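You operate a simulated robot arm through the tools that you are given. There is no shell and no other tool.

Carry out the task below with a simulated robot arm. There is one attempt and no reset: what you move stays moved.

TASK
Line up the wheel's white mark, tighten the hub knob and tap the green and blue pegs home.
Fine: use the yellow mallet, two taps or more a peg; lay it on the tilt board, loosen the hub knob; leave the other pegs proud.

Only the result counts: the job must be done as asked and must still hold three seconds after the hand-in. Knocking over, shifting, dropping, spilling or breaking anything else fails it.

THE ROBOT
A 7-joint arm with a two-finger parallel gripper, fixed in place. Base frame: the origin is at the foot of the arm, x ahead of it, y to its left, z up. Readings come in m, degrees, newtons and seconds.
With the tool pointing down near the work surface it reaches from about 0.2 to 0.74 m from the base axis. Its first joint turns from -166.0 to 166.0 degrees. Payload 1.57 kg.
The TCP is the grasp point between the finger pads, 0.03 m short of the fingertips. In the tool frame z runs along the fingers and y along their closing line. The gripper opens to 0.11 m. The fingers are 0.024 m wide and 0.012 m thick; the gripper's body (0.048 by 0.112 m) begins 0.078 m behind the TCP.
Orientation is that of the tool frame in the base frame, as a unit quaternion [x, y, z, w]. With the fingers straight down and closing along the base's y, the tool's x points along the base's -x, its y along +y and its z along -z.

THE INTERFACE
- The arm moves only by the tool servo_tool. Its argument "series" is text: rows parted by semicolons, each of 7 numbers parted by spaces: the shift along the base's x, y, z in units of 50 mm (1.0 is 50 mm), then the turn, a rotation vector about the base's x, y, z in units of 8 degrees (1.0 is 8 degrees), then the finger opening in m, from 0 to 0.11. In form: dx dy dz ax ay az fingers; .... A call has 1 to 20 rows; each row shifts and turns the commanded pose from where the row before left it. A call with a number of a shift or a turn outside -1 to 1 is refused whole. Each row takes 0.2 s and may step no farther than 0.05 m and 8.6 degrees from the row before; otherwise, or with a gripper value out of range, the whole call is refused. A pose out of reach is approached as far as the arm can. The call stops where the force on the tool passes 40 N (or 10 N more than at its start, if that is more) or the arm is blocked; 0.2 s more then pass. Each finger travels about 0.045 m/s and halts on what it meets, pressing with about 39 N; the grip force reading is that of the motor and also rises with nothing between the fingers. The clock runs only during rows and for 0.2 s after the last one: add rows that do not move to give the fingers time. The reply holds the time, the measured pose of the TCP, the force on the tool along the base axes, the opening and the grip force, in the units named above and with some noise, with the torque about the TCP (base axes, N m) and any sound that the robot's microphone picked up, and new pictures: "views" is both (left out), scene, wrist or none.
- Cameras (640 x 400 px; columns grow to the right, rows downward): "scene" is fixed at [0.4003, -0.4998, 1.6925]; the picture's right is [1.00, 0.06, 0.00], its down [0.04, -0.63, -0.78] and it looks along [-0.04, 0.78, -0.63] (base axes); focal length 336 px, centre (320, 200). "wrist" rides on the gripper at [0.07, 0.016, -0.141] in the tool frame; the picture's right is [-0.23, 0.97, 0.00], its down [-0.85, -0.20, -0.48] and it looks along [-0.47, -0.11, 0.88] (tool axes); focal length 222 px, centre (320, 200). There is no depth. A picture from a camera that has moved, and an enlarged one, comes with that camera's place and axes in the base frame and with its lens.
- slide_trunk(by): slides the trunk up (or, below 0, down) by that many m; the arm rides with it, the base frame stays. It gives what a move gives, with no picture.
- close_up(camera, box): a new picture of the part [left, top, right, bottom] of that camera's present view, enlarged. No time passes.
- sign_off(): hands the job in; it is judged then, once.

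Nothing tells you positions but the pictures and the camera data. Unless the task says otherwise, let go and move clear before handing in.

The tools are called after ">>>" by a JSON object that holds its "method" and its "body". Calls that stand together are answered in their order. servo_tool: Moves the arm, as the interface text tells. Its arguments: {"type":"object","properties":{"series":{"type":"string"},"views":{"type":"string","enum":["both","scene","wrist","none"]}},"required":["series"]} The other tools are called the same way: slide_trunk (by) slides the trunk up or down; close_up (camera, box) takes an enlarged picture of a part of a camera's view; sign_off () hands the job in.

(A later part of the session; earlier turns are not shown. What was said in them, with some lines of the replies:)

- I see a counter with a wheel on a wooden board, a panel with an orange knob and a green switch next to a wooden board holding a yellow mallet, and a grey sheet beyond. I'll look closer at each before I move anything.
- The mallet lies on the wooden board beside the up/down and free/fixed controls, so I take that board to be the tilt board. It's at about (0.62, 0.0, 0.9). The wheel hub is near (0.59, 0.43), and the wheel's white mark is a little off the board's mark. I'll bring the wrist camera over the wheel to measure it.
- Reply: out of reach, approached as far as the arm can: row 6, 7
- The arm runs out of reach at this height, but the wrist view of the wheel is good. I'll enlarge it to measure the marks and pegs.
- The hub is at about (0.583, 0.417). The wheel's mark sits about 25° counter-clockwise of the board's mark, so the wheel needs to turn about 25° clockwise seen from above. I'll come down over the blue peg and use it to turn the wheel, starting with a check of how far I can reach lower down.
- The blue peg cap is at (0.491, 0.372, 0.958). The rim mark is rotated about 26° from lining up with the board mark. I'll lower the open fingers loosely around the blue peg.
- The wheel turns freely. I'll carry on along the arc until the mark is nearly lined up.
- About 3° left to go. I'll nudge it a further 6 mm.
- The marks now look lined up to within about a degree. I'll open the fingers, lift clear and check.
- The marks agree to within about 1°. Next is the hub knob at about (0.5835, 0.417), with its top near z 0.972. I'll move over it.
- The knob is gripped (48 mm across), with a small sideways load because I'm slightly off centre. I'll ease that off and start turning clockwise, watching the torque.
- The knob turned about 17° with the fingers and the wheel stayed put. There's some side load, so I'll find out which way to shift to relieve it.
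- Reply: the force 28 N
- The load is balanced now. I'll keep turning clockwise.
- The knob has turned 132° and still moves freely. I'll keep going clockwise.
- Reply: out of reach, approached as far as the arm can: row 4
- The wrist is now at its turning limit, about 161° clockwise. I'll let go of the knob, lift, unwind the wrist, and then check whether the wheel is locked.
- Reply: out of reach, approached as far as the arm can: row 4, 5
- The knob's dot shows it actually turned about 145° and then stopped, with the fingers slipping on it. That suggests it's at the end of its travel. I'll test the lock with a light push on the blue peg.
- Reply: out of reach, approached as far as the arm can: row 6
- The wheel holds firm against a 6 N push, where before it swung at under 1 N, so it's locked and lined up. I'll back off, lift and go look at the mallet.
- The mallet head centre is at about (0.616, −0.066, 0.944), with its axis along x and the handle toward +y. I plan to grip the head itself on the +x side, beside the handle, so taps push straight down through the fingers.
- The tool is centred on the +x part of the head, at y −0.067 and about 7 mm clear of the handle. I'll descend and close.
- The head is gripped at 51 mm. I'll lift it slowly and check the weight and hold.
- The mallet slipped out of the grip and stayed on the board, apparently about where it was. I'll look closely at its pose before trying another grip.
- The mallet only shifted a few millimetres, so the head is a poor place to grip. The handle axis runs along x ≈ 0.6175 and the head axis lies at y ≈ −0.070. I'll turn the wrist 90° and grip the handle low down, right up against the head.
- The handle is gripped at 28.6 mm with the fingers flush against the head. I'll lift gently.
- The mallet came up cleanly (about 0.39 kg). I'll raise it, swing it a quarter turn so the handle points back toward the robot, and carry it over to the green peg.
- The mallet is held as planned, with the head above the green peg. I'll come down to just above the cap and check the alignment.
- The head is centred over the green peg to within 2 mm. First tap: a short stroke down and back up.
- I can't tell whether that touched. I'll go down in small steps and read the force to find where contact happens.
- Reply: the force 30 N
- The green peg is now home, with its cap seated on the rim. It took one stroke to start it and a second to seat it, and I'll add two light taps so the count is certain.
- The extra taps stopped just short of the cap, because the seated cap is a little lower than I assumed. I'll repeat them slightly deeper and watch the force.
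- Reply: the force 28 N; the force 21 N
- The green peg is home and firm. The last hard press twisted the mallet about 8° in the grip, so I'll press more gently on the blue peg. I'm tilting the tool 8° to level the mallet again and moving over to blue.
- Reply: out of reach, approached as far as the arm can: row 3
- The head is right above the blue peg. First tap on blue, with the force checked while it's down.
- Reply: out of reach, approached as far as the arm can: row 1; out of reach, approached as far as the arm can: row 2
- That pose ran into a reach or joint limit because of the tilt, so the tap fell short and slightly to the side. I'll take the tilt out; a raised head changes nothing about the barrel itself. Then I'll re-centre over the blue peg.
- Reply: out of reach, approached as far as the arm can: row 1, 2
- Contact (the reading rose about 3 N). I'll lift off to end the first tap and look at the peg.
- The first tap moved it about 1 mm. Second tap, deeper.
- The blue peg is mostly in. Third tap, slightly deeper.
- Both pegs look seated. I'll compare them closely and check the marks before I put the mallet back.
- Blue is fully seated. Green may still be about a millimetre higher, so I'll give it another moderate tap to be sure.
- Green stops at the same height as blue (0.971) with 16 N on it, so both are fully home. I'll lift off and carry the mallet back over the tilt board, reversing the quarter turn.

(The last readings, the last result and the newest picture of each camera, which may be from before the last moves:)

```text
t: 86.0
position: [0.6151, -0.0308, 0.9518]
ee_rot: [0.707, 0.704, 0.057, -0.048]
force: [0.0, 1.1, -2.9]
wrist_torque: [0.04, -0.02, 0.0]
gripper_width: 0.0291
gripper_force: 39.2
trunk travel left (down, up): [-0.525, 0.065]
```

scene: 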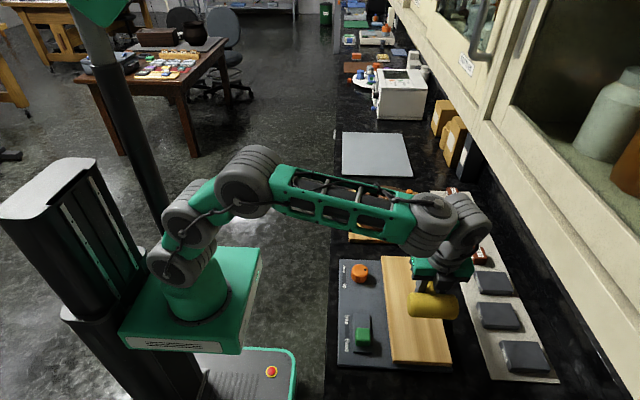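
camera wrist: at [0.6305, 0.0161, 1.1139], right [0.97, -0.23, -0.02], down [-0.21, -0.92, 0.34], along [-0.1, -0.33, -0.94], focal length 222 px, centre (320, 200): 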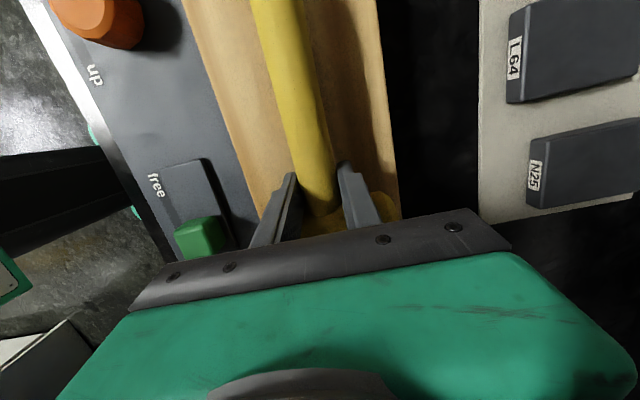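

>>> {"method": "servo_tool", "body": {"series": "0 0 -0.03 0 0 0 0.005; 0 0 0 0 0 0 0.005", "views": "none"}}

>>> {"method": "close_up", "body": {"camera": "scene", "box": [375, 270, 455, 360]}}

>>> {"method": "close_up", "body": {"camera": "wrist", "box": [200, 0, 440, 240]}}

```text
t: 86.6
position: [0.616, -0.0305, 0.9511]
ee_rot: [0.707, 0.703, 0.058, -0.048]
force: [-0.9, -0.6, 2.5]
wrist_torque: [-0.06, 0.17, 0.04]
gripper_width: 0.0291
gripper_force: 38.5
trunk travel left (down, up): [-0.525, 0.065]
```

```text
4.44 times, centred on (415, 315) of scene
camera zoom: at [0.4003, -0.4998, 1.6925], right [1.0, 0.06, 0.0], down [0.04, -0.63, -0.78], along [-0.04, 0.78, -0.63], focal length 1493 px, centre (-102, -311)
```

zoom: 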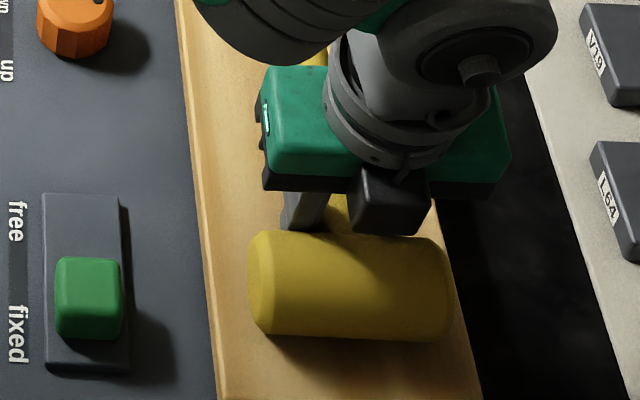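

```text
1.67 times, centred on (320, 120) of wrist
camera zoom: at [0.6301, 0.0162, 1.1011], right [0.97, -0.23, -0.02], down [-0.21, -0.92, 0.34], along [-0.1, -0.33, -0.94], focal length 370 px, centre (320, 333)
```

zoom: 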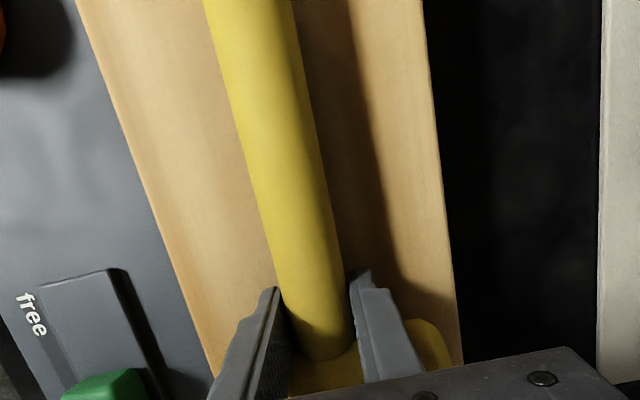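

The head is touching the board, with the weight off the fingers. I'll press down slightly, then open slowly.

>>> {"method": "servo_tool", "body": {"series": "0 0 -0.01 0 0 0 0.005; 0 0 0 0 0 0 0.03; 0 0 0 0 0 0 0.033; 0 0 0 0 0 0 0.037; 0 0 0 0 0 0 0.045; 0 0 0 0 0 0 0.055; 0 0 0 0 0 0 0.06; 0 0 0 0 0 0 0.06", "views": "wrist"}}

>>> {"method": "close_up", "body": {"camera": "scene", "box": [375, 270, 455, 360]}}

```text
t: 88.4
position: [0.6152, -0.0299, 0.9523]
ee_rot: [0.707, 0.703, 0.059, -0.048]
force: [5.5, -0.4, 15.2]
wrist_torque: [-0.11, 0.28, 0.04]
gripper_width: 0.0542
gripper_force: 0.1
trunk travel left (down, up): [-0.525, 0.065]
camera wrist: at [0.6303, 0.0164, 1.1012], right [0.97, -0.23, -0.02], down [-0.21, -0.92, 0.34], along [-0.1, -0.33, -0.94], focal length 222 px, centre (320, 200)
```

wrist: 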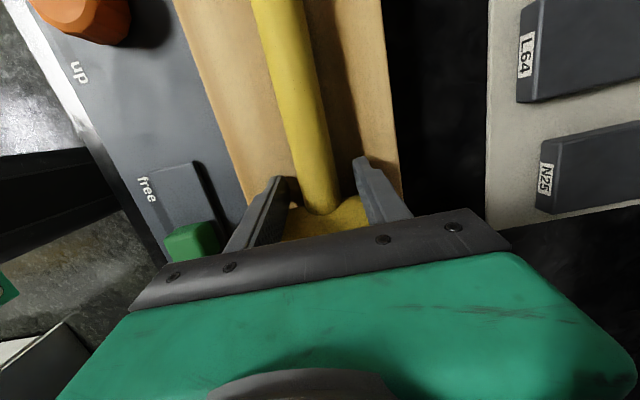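

```text
4.44 times, centred on (415, 315) of scene
camera zoom: at [0.4003, -0.4998, 1.6925], right [1.0, 0.06, 0.0], down [0.04, -0.63, -0.78], along [-0.04, 0.78, -0.63], focal length 1493 px, centre (-102, -311)
```

zoom: 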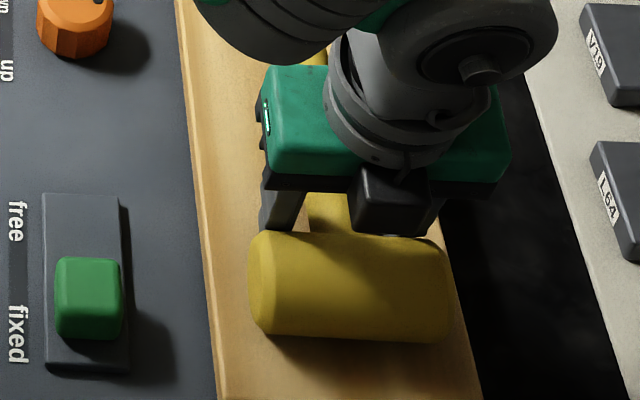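

>>> {"method": "servo_tool", "body": {"series": "0 0 0.1 0 0 0 0.06; 0 0 0.1 0 0 0 0.06; 0 0 0.3 0 0 0 0.06; 0 0 0.6 0 0 0 0.06; 0 0 0.8 0 0 0 0.06; 0 0 0.5 -0.5 0 0 0.06; 0 0 0 -0.55 0 0 0.06; 0 0 0 0 0 0 0.06", "views": "both"}}

>>> {"method": "close_up", "body": {"camera": "wrist", "box": [160, 0, 440, 220]}}

>>> {"method": "close_up", "body": {"camera": "scene", "box": [340, 230, 490, 370]}}

```text
t: 90.2
position: [0.6156, -0.0296, 1.0714]
ee_rot: [0.709, 0.706, 0.006, 0.005]
force: [-0.1, 0.2, -0.2]
wrist_torque: [-0.02, 0.0, -0.01]
gripper_width: 0.0598
gripper_force: 0.0
trunk travel left (down, up): [-0.525, 0.065]
camera wrist: at [0.631, 0.0382, 1.2118], right [0.97, -0.23, 0.01], down [-0.21, -0.86, 0.47], along [-0.1, -0.46, -0.88], focal length 222 px, centre (320, 200)
```

scene: 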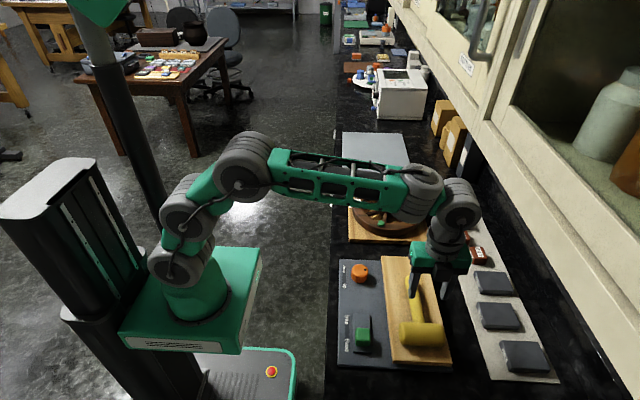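
wrist: 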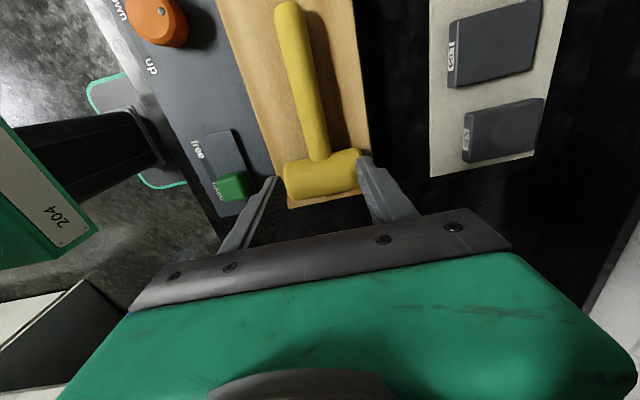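

```text
1.82 times, centred on (300, 110) of wrist
camera zoom: at [0.631, 0.0382, 1.2118], right [0.97, -0.23, 0.01], down [-0.21, -0.86, 0.47], along [-0.1, -0.46, -0.88], focal length 404 px, centre (356, 364)
```

zoom: 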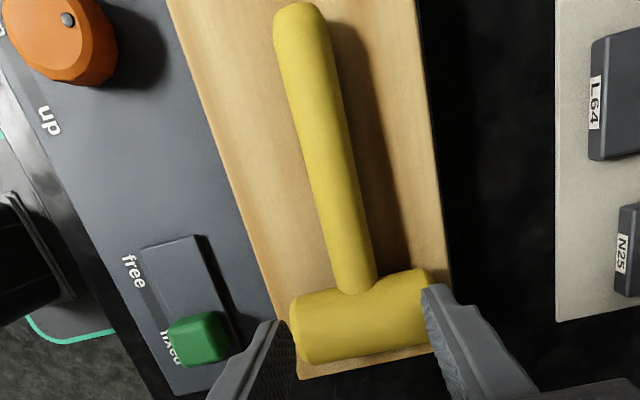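

```text
2.86 times, centred on (415, 300) of scene
camera zoom: at [0.4003, -0.4998, 1.6925], right [1.0, 0.06, 0.0], down [0.04, -0.63, -0.78], along [-0.04, 0.78, -0.63], focal length 960 px, centre (49, -86)
```

zoom: 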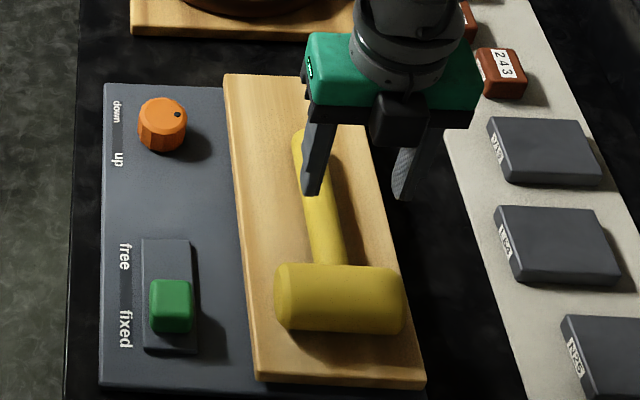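

The mallet is lying on the tilt board as it was at first. Now back to the hub: I'll move above the knob, winding the wrist clockwise so I can turn counter-clockwise to loosen it, and check the marks on the way.

>>> {"method": "servo_tool", "body": {"series": "-0.06 0.9 0 0 0 -0.6 0.08; -0.06 0.9 0 0 0 -0.6 0.08; -0.06 0.9 0 0 0 -0.6 0.08; -0.06 0.9 0 0 0 -0.6 0.08; -0.06 0.9 0 0 0 -0.6 0.08; -0.06 0.9 0 0 0 -0.6 0.08; -0.06 0.9 -0.1 0 0 -0.6 0.08; -0.06 0.9 -0.2 0 0 -0.6 0.08; -0.06 0.9 -0.2 0 0 -0.6 0.08; -0.06 0.88 -0.2 0 0 -0.6 0.08; 0 0 0 0 0 0 0.08", "views": "both"}}

>>> {"method": "close_up", "body": {"camera": "scene", "box": [340, 165, 440, 235]}}

```text
t: 92.6
position: [0.5685, 0.4034, 1.0294]
ee_rot: [0.934, 0.357, 0.004, 0.006]
force: [0.4, -0.1, 0.0]
wrist_torque: [0.01, 0.05, -0.01]
gripper_width: 0.08
gripper_force: 0.1
out of reach, approached as far as the arm can: row 10
trunk travel left (down, up): [-0.525, 0.065]
camera wrist: at [0.6315, 0.438, 1.1701], right [0.48, -0.88, 0.01], down [-0.78, -0.42, 0.47], along [-0.41, -0.24, -0.88], focal length 222 px, centre (320, 200)
```

scene: 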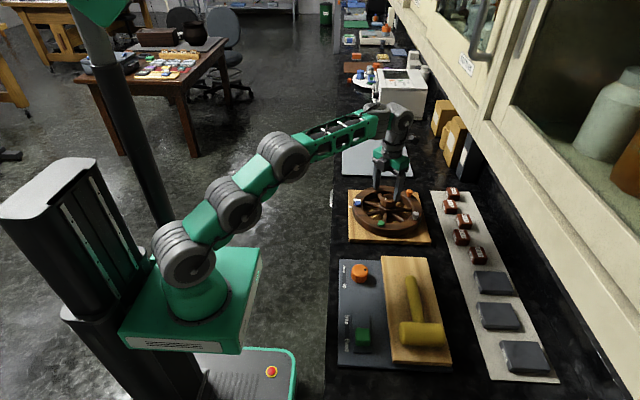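
wrist: 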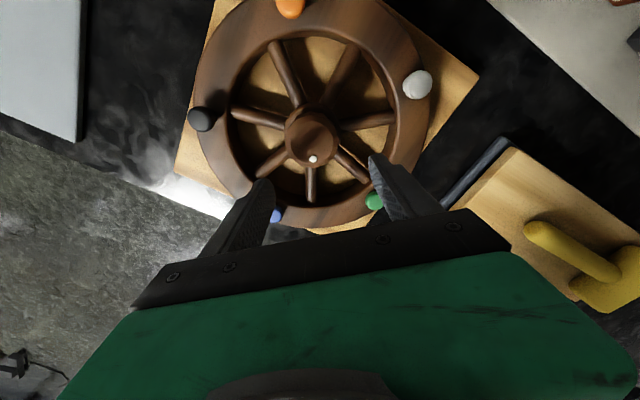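

```text
5.71 times, centred on (390, 200) of scene
camera zoom: at [0.4003, -0.4998, 1.6925], right [1.0, 0.06, 0.0], down [0.04, -0.63, -0.78], along [-0.04, 0.78, -0.63], focal length 1920 px, centre (-80, 200)
```

zoom: 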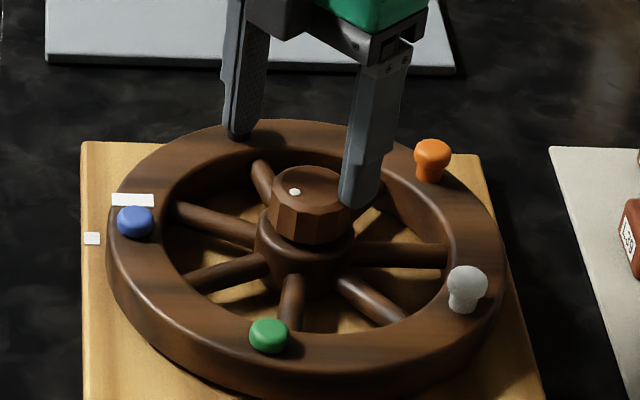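

>>> {"method": "servo_tool", "body": {"series": "0.1 0.1 -0.25 0 0 0 0.08; 0.22 0.22 -0.15 0 0 0 0.08; 0 0 0 0 0 0 0.08", "views": "wrist"}}

>>> {"method": "close_up", "body": {"camera": "wrist", "box": [220, 90, 420, 230]}}

```text
t: 93.4
position: [0.5795, 0.4209, 1.0068]
ee_rot: [0.934, 0.356, 0.003, 0.004]
force: [-0.5, 0.2, 0.9]
wrist_torque: [-0.01, 0.01, -0.02]
gripper_width: 0.0802
gripper_force: 0.1
out of reach, approached as far as the arm can: row 2
trunk travel left (down, up): [-0.525, 0.065]
camera wrist: at [0.6408, 0.455, 1.1473], right [0.48, -0.88, 0.01], down [-0.78, -0.42, 0.47], along [-0.41, -0.23, -0.88], focal length 222 px, centre (320, 200)
```

wrist: 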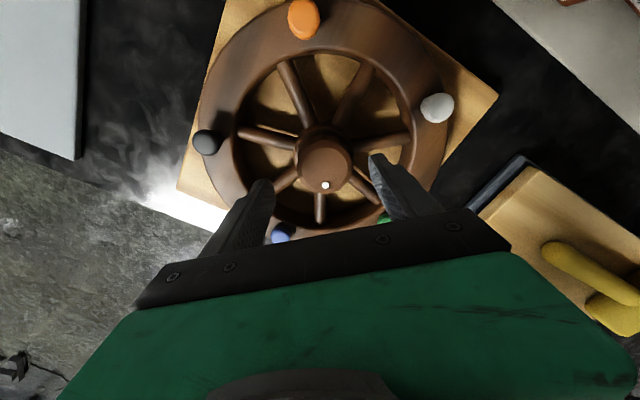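

```text
2.86 times, centred on (320, 160) of wrist
camera zoom: at [0.6408, 0.455, 1.1473], right [0.48, -0.88, 0.01], down [-0.78, -0.42, 0.47], along [-0.41, -0.23, -0.88], focal length 635 px, centre (320, 314)
```

zoom: 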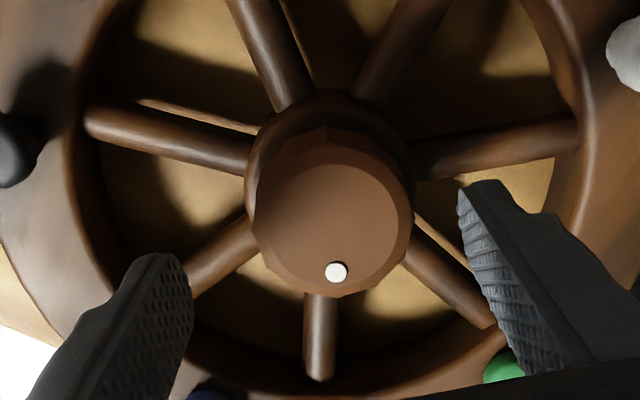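

>>> {"method": "servo_tool", "body": {"series": "0.04 -0.02 -0.25 0 0 0 0.08; 0.06 0 -0.2 0 0 0 0.08; 0 0 0 0 0 0 0.08", "views": "none"}}

```text
t: 94.2
position: [0.5839, 0.4201, 0.9838]
ee_rot: [0.934, 0.356, 0.004, 0.006]
force: [-0.4, -0.2, -0.6]
wrist_torque: [0.0, 0.02, 0.01]
gripper_width: 0.08
gripper_force: 0.2
trunk travel left (down, up): [-0.525, 0.065]
```

>>> {"method": "servo_tool", "body": {"series": "0 0 0 0 0 0 0.06; 0 0 0 0 0 0 0.03; 0 0 0 0 0 0 0.03; 0 0 0 0 0 0 0.03; 0 0 0 0 0 0 0.03", "views": "none"}}

```text
t: 95.4
position: [0.5854, 0.4192, 0.9849]
ee_rot: [0.934, 0.356, 0.004, 0.006]
force: [2.1, -2.4, 0.2]
wrist_torque: [0.46, 0.3, 0.02]
gripper_width: 0.0469
gripper_force: 40.7
trunk travel left (down, up): [-0.525, 0.065]
```

The knob is gripped with almost no side load. I'll turn it counter-clockwise in stages to loosen it.

>>> {"method": "servo_tool", "body": {"series": "0 0 0 0 0 0.5 0.03; 0 0 0 0 0 0.9 0.03; 0 0 0 0 0 0.9 0.03; 0 0 0 0 0 0.9 0.03; 0 0 0 0 0 0 0.03", "views": "wrist"}}

>>> {"method": "close_up", "body": {"camera": "scene", "box": [340, 165, 440, 235]}}

```text
t: 96.6
position: [0.5851, 0.4196, 0.9847]
ee_rot: [0.831, 0.556, 0.007, 0.004]
force: [7.1, 1.1, 2.9]
wrist_torque: [0.38, 0.42, 0.0]
gripper_width: 0.0473
gripper_force: 44.7
trunk travel left (down, up): [-0.525, 0.065]
camera wrist: at [0.6248, 0.4767, 1.1247], right [0.81, -0.58, 0.01], down [-0.52, -0.71, 0.47], along [-0.27, -0.39, -0.88], focal length 222 px, centre (320, 200)
```

wrist: 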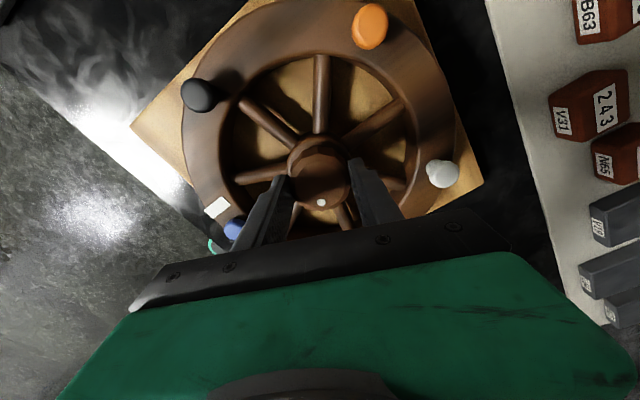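

```text
5.71 times, centred on (390, 200) of scene
camera zoom: at [0.4003, -0.4998, 1.6925], right [1.0, 0.06, 0.0], down [0.04, -0.63, -0.78], along [-0.04, 0.78, -0.63], focal length 1920 px, centre (-80, 200)
```

zoom: 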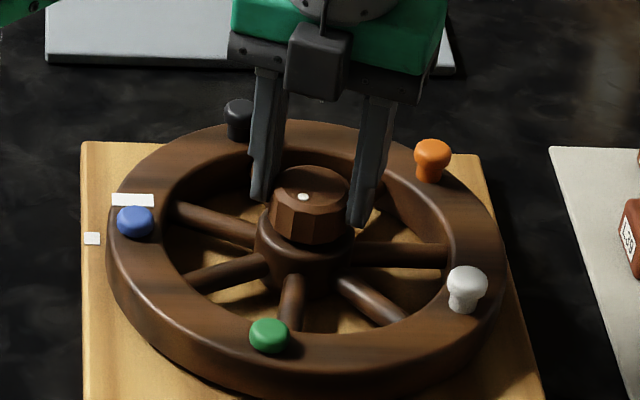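

>>> {"method": "servo_tool", "body": {"series": "0.02 0 0 0 0 0.9 0.03; 0 0 0 0 0 0.9 0.03; 0 0 0 0 0 0.9 0.03; 0 0 0 0 0 0.9 0.03; 0 0 0 0 0 0 0.03", "views": "none"}}

>>> {"method": "close_up", "body": {"camera": "scene", "box": [340, 165, 440, 235]}}

```text
t: 97.8
position: [0.5845, 0.4202, 0.9834]
ee_rot: [0.667, 0.745, 0.006, 0.004]
force: [-1.1, -0.4, 2.7]
wrist_torque: [0.02, 0.7, 0.02]
gripper_width: 0.0473
gripper_force: 46.0
trunk travel left (down, up): [-0.525, 0.065]
```

```text
5.71 times, centred on (390, 200) of scene
camera zoom: at [0.4003, -0.4998, 1.6925], right [1.0, 0.06, 0.0], down [0.04, -0.63, -0.78], along [-0.04, 0.78, -0.63], focal length 1920 px, centre (-80, 200)
```

zoom: 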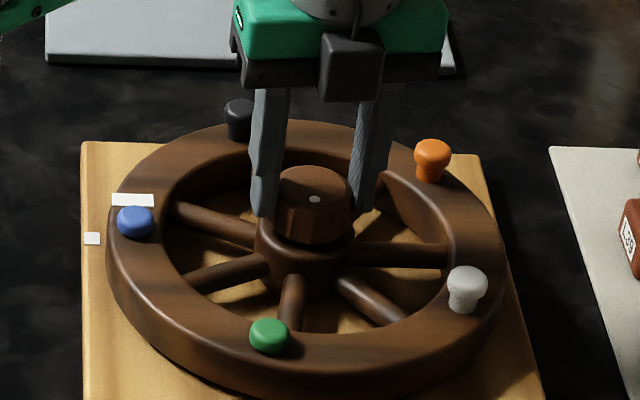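

>>> {"method": "servo_tool", "body": {"series": "0 0 0 0 0 0.9 0.03; 0 0 0 0 0 0.9 0.03; 0 0 0 0 0 0.9 0.03; 0 0 0 0 0 0.9 0.03; 0 0 0 0 0 0 0.03", "views": "none"}}

>>> {"method": "servo_tool", "body": {"series": "0 0 0 0 0 0.9 0.03; 0 0 0 0 0 0.9 0.03; 0 0 0 0 0 0.9 0.03; 0 0 0 0 0 0.9 0.03; 0 0 0 0 0 0 0.03", "views": "none"}}

>>> {"method": "close_up", "body": {"camera": "scene", "box": [340, 165, 440, 235]}}

```text
t: 99.0
position: [0.5856, 0.4191, 0.9836]
ee_rot: [0.46, 0.888, 0.008, 0.002]
force: [2.3, 0.3, 6.6]
wrist_torque: [-0.29, 0.52, 0.04]
gripper_width: 0.0471
gripper_force: 45.1
trunk travel left (down, up): [-0.525, 0.065]
```

```text
t: 100.2
position: [0.5846, 0.4198, 0.9831]
ee_rot: [0.226, 0.974, 0.007, -0.001]
force: [4.9, 0.3, 7.9]
wrist_torque: [-0.62, 0.21, -0.01]
gripper_width: 0.0472
gripper_force: 45.0
trunk travel left (down, up): [-0.525, 0.065]
```

```text
5.71 times, centred on (390, 200) of scene
camera zoom: at [0.4003, -0.4998, 1.6925], right [1.0, 0.06, 0.0], down [0.04, -0.63, -0.78], along [-0.04, 0.78, -0.63], focal length 1920 px, centre (-80, 200)
```

zoom: 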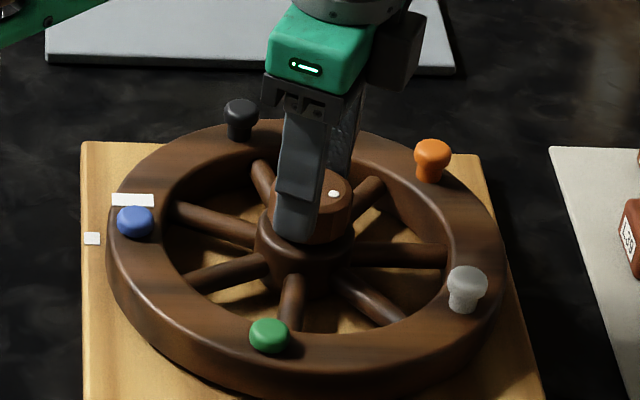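

>>> {"method": "servo_tool", "body": {"series": "0 0 0 0 0 0.9 0.03; 0 0 0 0 0 0.9 0.03; 0 0 0 0 0 0 0.03", "views": "none"}}

>>> {"method": "servo_tool", "body": {"series": "0 0 0 0 0 0.9 0.03; 0 0 0 0 0 0.7 0.03; 0 0 0 0 0 0 0.03", "views": "wrist"}}

>>> {"method": "close_up", "body": {"camera": "scene", "box": [340, 165, 440, 235]}}

>>> {"method": "close_up", "body": {"camera": "wrist", "box": [220, 0, 440, 240]}}

```text
t: 101.0
position: [0.5846, 0.4181, 0.9836]
ee_rot: [0.102, 0.995, 0.007, 0.0]
force: [6.7, 2.9, 7.1]
wrist_torque: [-0.57, -0.04, 0.0]
gripper_width: 0.047
gripper_force: 44.9
trunk travel left (down, up): [-0.525, 0.065]
```

```text
t: 101.8
position: [0.5854, 0.419, 0.9846]
ee_rot: [-0.01, 1.0, 0.007, -0.001]
force: [8.5, 1.3, 11.4]
wrist_torque: [-0.99, 0.11, 0.01]
gripper_width: 0.0472
gripper_force: 45.1
trunk travel left (down, up): [-0.525, 0.065]
camera wrist: at [0.5159, 0.4311, 1.1245], right [0.21, 0.98, 0.01], down [0.86, -0.19, 0.47], along [0.47, -0.09, -0.88], focal length 222 px, centre (320, 200)
```

wrist: 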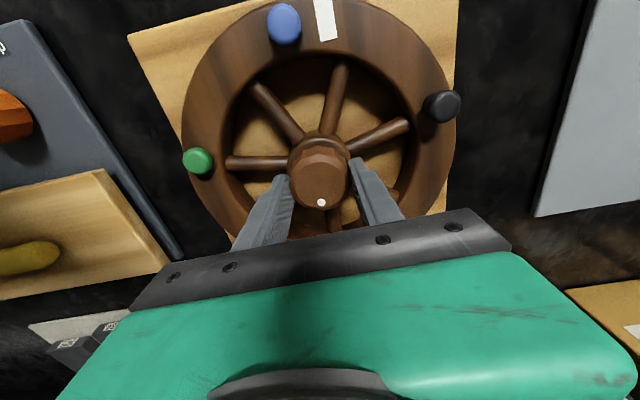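

```text
5.71 times, centred on (390, 200) of scene
camera zoom: at [0.4003, -0.4998, 1.6925], right [1.0, 0.06, 0.0], down [0.04, -0.63, -0.78], along [-0.04, 0.78, -0.63], focal length 1920 px, centre (-80, 200)
```

zoom: 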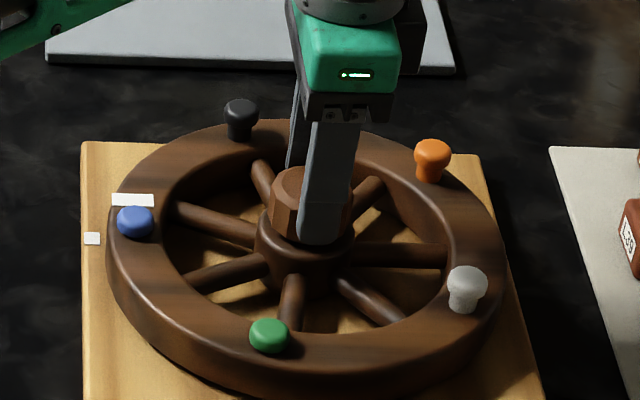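

```text
1.67 times, centred on (330, 120) of wrist
camera zoom: at [0.5159, 0.4311, 1.1245], right [0.21, 0.98, 0.01], down [0.86, -0.19, 0.47], along [0.47, -0.09, -0.88], focal length 370 px, centre (303, 333)
```

zoom: 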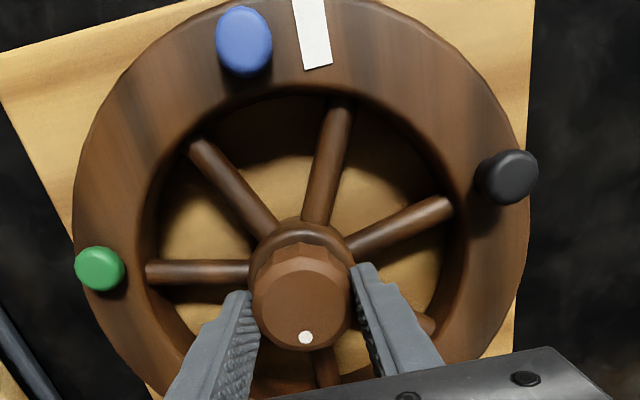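

The knob is about 8° short of its original loose position. I'll turn it a little further and ease the side load before letting go.

>>> {"method": "servo_tool", "body": {"series": "0.02 0 0.02 0 0 0.4 0.03; 0.01 0 0 0 0 0.4 0.03; 0 0 0 0 0 0 0.03", "views": "wrist"}}

>>> {"method": "close_up", "body": {"camera": "wrist", "box": [220, 0, 440, 240]}}

```text
t: 102.6
position: [0.5841, 0.4193, 0.9837]
ee_rot: [-0.065, 0.998, 0.006, -0.003]
force: [0.2, -2.4, 5.0]
wrist_torque: [-0.55, -0.08, 0.01]
gripper_width: 0.047
gripper_force: 44.9
trunk travel left (down, up): [-0.525, 0.065]
camera wrist: at [0.5153, 0.4236, 1.1246], right [0.1, 1.0, 0.01], down [0.88, -0.09, 0.47], along [0.47, -0.04, -0.88], focal length 222 px, centre (320, 200)
```

wrist: 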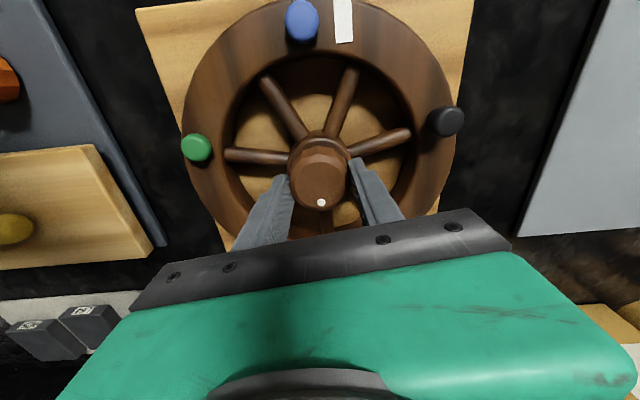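

```text
1.67 times, centred on (330, 120) of wrist
camera zoom: at [0.5153, 0.4236, 1.1246], right [0.1, 1.0, 0.01], down [0.88, -0.09, 0.47], along [0.47, -0.04, -0.88], focal length 370 px, centre (303, 333)
```

zoom: 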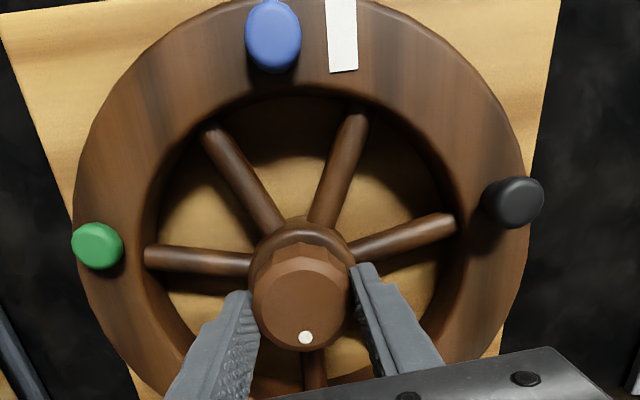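

The knob is back at its original loose angle. I'll release it, lift clear and check the alignment.

>>> {"method": "servo_tool", "body": {"series": "0 0 0 0 0 0 0.05; 0 0 0 0 0 0 0.065; 0 0 0 0 0 0 0.08; 0 0 0 0 0 0 0.08; 0 0 0.3 0 0 0 0.08; -0.3 -0.2 0.5 0 0 -0.5 0.08; -0.6 -0.4 0.5 0 0 -0.4 0.08; -0.6 -0.3 0.4 0 0 0 0.08; 0 0 0 0 0 0 0.08", "views": "both"}}

>>> {"method": "close_up", "body": {"camera": "wrist", "box": [260, 30, 460, 210]}}

>>> {"method": "close_up", "body": {"camera": "scene", "box": [340, 175, 440, 245]}}

```text
t: 104.6
position: [0.5101, 0.3724, 1.069]
ee_rot: [-0.002, 1.0, 0.007, -0.002]
force: [0.1, -0.1, 0.2]
wrist_torque: [0.0, 0.01, 0.01]
gripper_width: 0.0801
gripper_force: 0.1
trunk travel left (down, up): [-0.525, 0.065]
camera wrist: at [0.4405, 0.3852, 1.2099], right [0.22, 0.97, 0.01], down [0.86, -0.2, 0.47], along [0.46, -0.1, -0.88], focal length 222 px, centre (320, 200)
```

scene: 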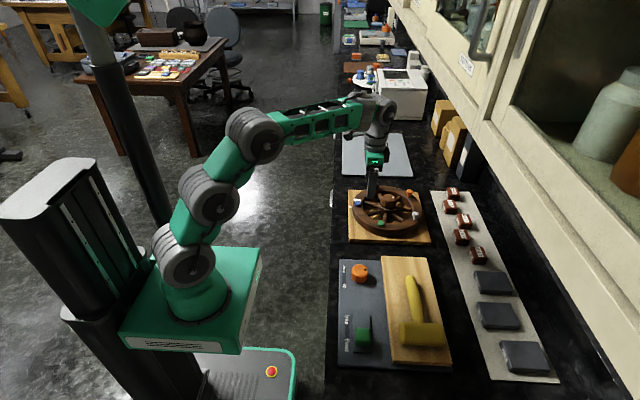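
wrist: 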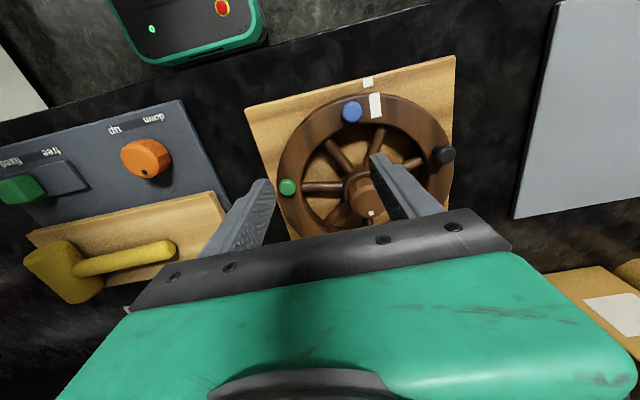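

```text
2.22 times, centred on (360, 120) of wrist
camera zoom: at [0.4405, 0.3852, 1.2099], right [0.22, 0.97, 0.01], down [0.86, -0.2, 0.47], along [0.46, -0.1, -0.88], focal length 494 px, centre (231, 378)
```

zoom: 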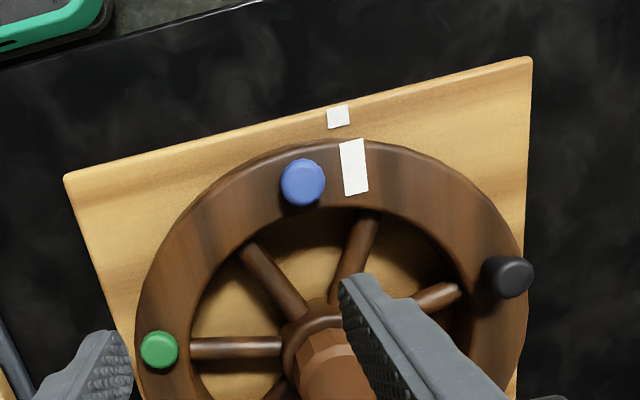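

```text
5.71 times, centred on (390, 210) of scene
camera zoom: at [0.4003, -0.4998, 1.6925], right [1.0, 0.06, 0.0], down [0.04, -0.63, -0.78], along [-0.04, 0.78, -0.63], focal length 1920 px, centre (-80, 143)
```

zoom: 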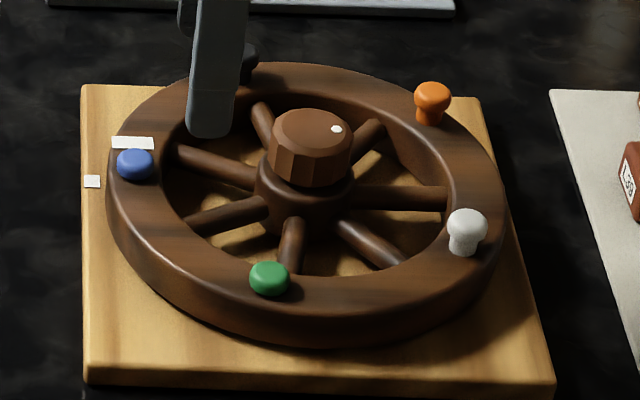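

>>> {"method": "close_up", "body": {"camera": "wrist", "box": [330, 65, 410, 130]}}

>>> {"method": "close_up", "body": {"camera": "wrist", "box": [0, 120, 260, 320]}}

```text
6.15 times, centred on (370, 98) of wrist
camera zoom: at [0.4405, 0.3852, 1.2099], right [0.22, 0.97, 0.01], down [0.86, -0.2, 0.47], along [0.46, -0.1, -0.88], focal length 1367 px, centre (12, 831)
```

zoom: 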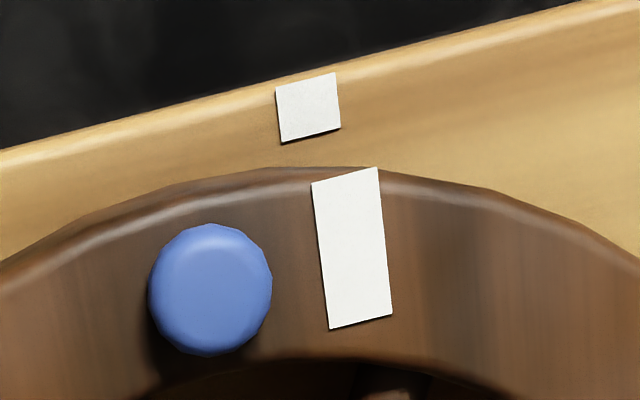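

```text
2.00 times, centred on (130, 220) of wrist
camera zoom: at [0.4405, 0.3852, 1.2099], right [0.22, 0.97, 0.01], down [0.86, -0.2, 0.47], along [0.46, -0.1, -0.88], focal length 444 px, centre (700, 160)
```

zoom: 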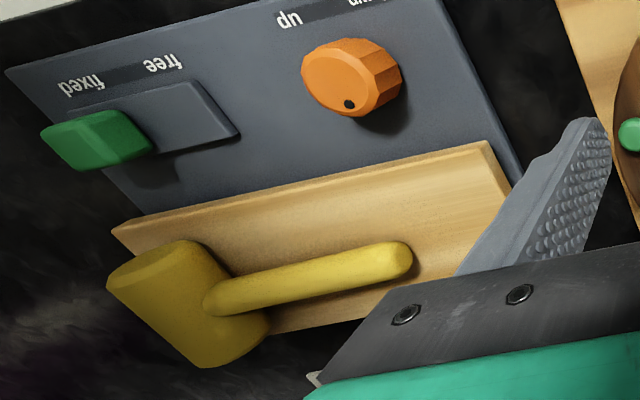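

The wheel and board marks agree to within about half a degree, and the knob dot is back at its starting angle. I'll retract the arm and take a final look at everything.

>>> {"method": "servo_tool", "body": {"series": "-0.4 -0.1 0.6 0 0 0 0.08; -0.6 -0.1 0.7 0 0 0 0.08; -0.7 -0.1 0.6 0 0 0 0.08; -0.8 -0.1 0.4 0 0 0 0.08; -0.8 -0.1 0.4 0 0 0 0.08; 0 0 0 0 0 0 0.08; 0 0 0 0 0 0 0.08; 0 0 0 0 0 0 0.08; 0 0 0 0 0 0 0.08", "views": "both"}}

>>> {"method": "close_up", "body": {"camera": "scene", "box": [340, 175, 440, 245]}}

>>> {"method": "close_up", "body": {"camera": "scene", "box": [325, 245, 475, 375]}}

>>> {"method": "close_up", "body": {"camera": "scene", "box": [420, 170, 580, 390]}}

```text
t: 106.6
position: [0.3467, 0.3492, 1.2016]
ee_rot: [-0.002, 1.0, 0.006, -0.002]
force: [0.6, -0.6, 0.4]
wrist_torque: [0.0, -0.01, 0.0]
gripper_width: 0.0803
gripper_force: 0.0
trunk travel left (down, up): [-0.525, 0.065]
camera wrist: at [0.2767, 0.3609, 1.3421], right [0.22, 0.97, 0.01], down [0.86, -0.2, 0.47], along [0.46, -0.1, -0.88], focal length 222 px, centre (320, 200)
```

scene: 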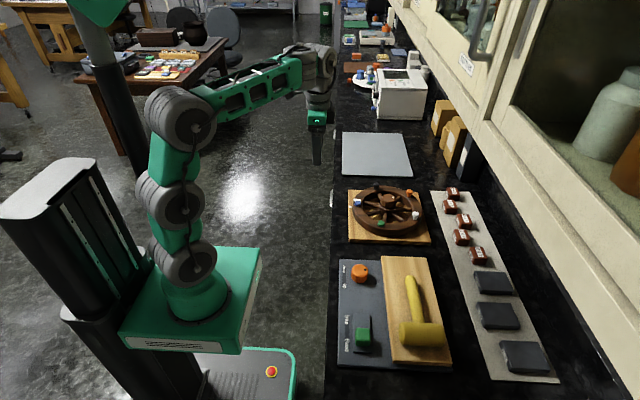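
wrist: 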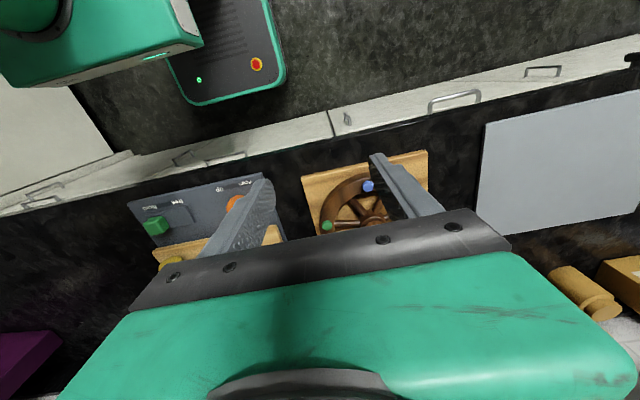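

```text
5.71 times, centred on (390, 210) of scene
camera zoom: at [0.4003, -0.4998, 1.6925], right [1.0, 0.06, 0.0], down [0.04, -0.63, -0.78], along [-0.04, 0.78, -0.63], focal length 1920 px, centre (-80, 143)
```

zoom: 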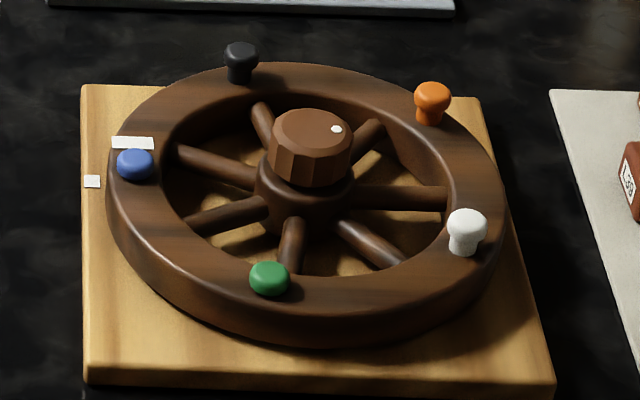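

```text
3.08 times, centred on (400, 310) of scene
camera zoom: at [0.4003, -0.4998, 1.6925], right [1.0, 0.06, 0.0], down [0.04, -0.63, -0.78], along [-0.04, 0.78, -0.63], focal length 1034 px, centre (74, -138)
```

zoom: 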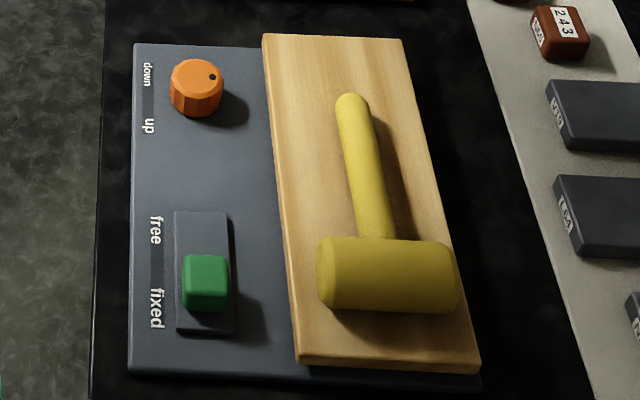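

```text
1.82 times, centred on (500, 280) of scene
camera zoom: at [0.4003, -0.4998, 1.6925], right [1.0, 0.06, 0.0], down [0.04, -0.63, -0.78], along [-0.04, 0.78, -0.63], focal length 611 px, centre (-7, 54)
```

zoom: 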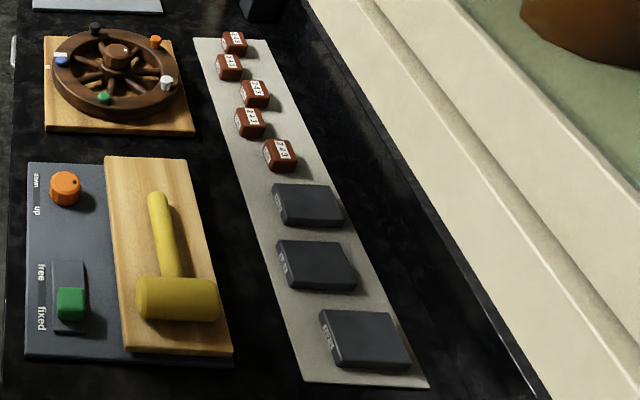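

Both pegs are home, the other three are still proud, and the marks are lined up. The knob is back at its loose angle, the mallet is on the tilt board, and nothing else appears to have moved, so I'm handing in.

>>> {"method": "sign_off", "body": {}}

```text
The job is handed in.
```

The job is done and handed in; I haven't seen the judge's verdict.

- **Wheel:** I turned it about 26° clockwise. After the last step its white mark was within about half a degree of the board's mark.
- **Hub knob, tightened:** I turned it clockwise about 145° until it stopped. The wheel then held against a 6 N push.
- **Pegs:** The green and blue pegs are home, seated at the same height. Blue took three taps. Green had at least three, though the very first green stroke may not have touched the cap. The black, orange and white pegs are still proud.
- **Mallet:** It is lying on the wooden board beside the up/down and free/fixed controls, close to where it started. I took that board to be the tilt board; nothing labels it as such.
- **Hub knob, loosened:** It is back at the angle where it started, when the wheel turned freely. I didn't push the wheel again to check, so as not to disturb the alignment.

On the first try I gripped the mallet by its head. It slipped out and moved a few millimetres on the board, so I picked it up by the handle instead. In the last camera views nothing else had moved.
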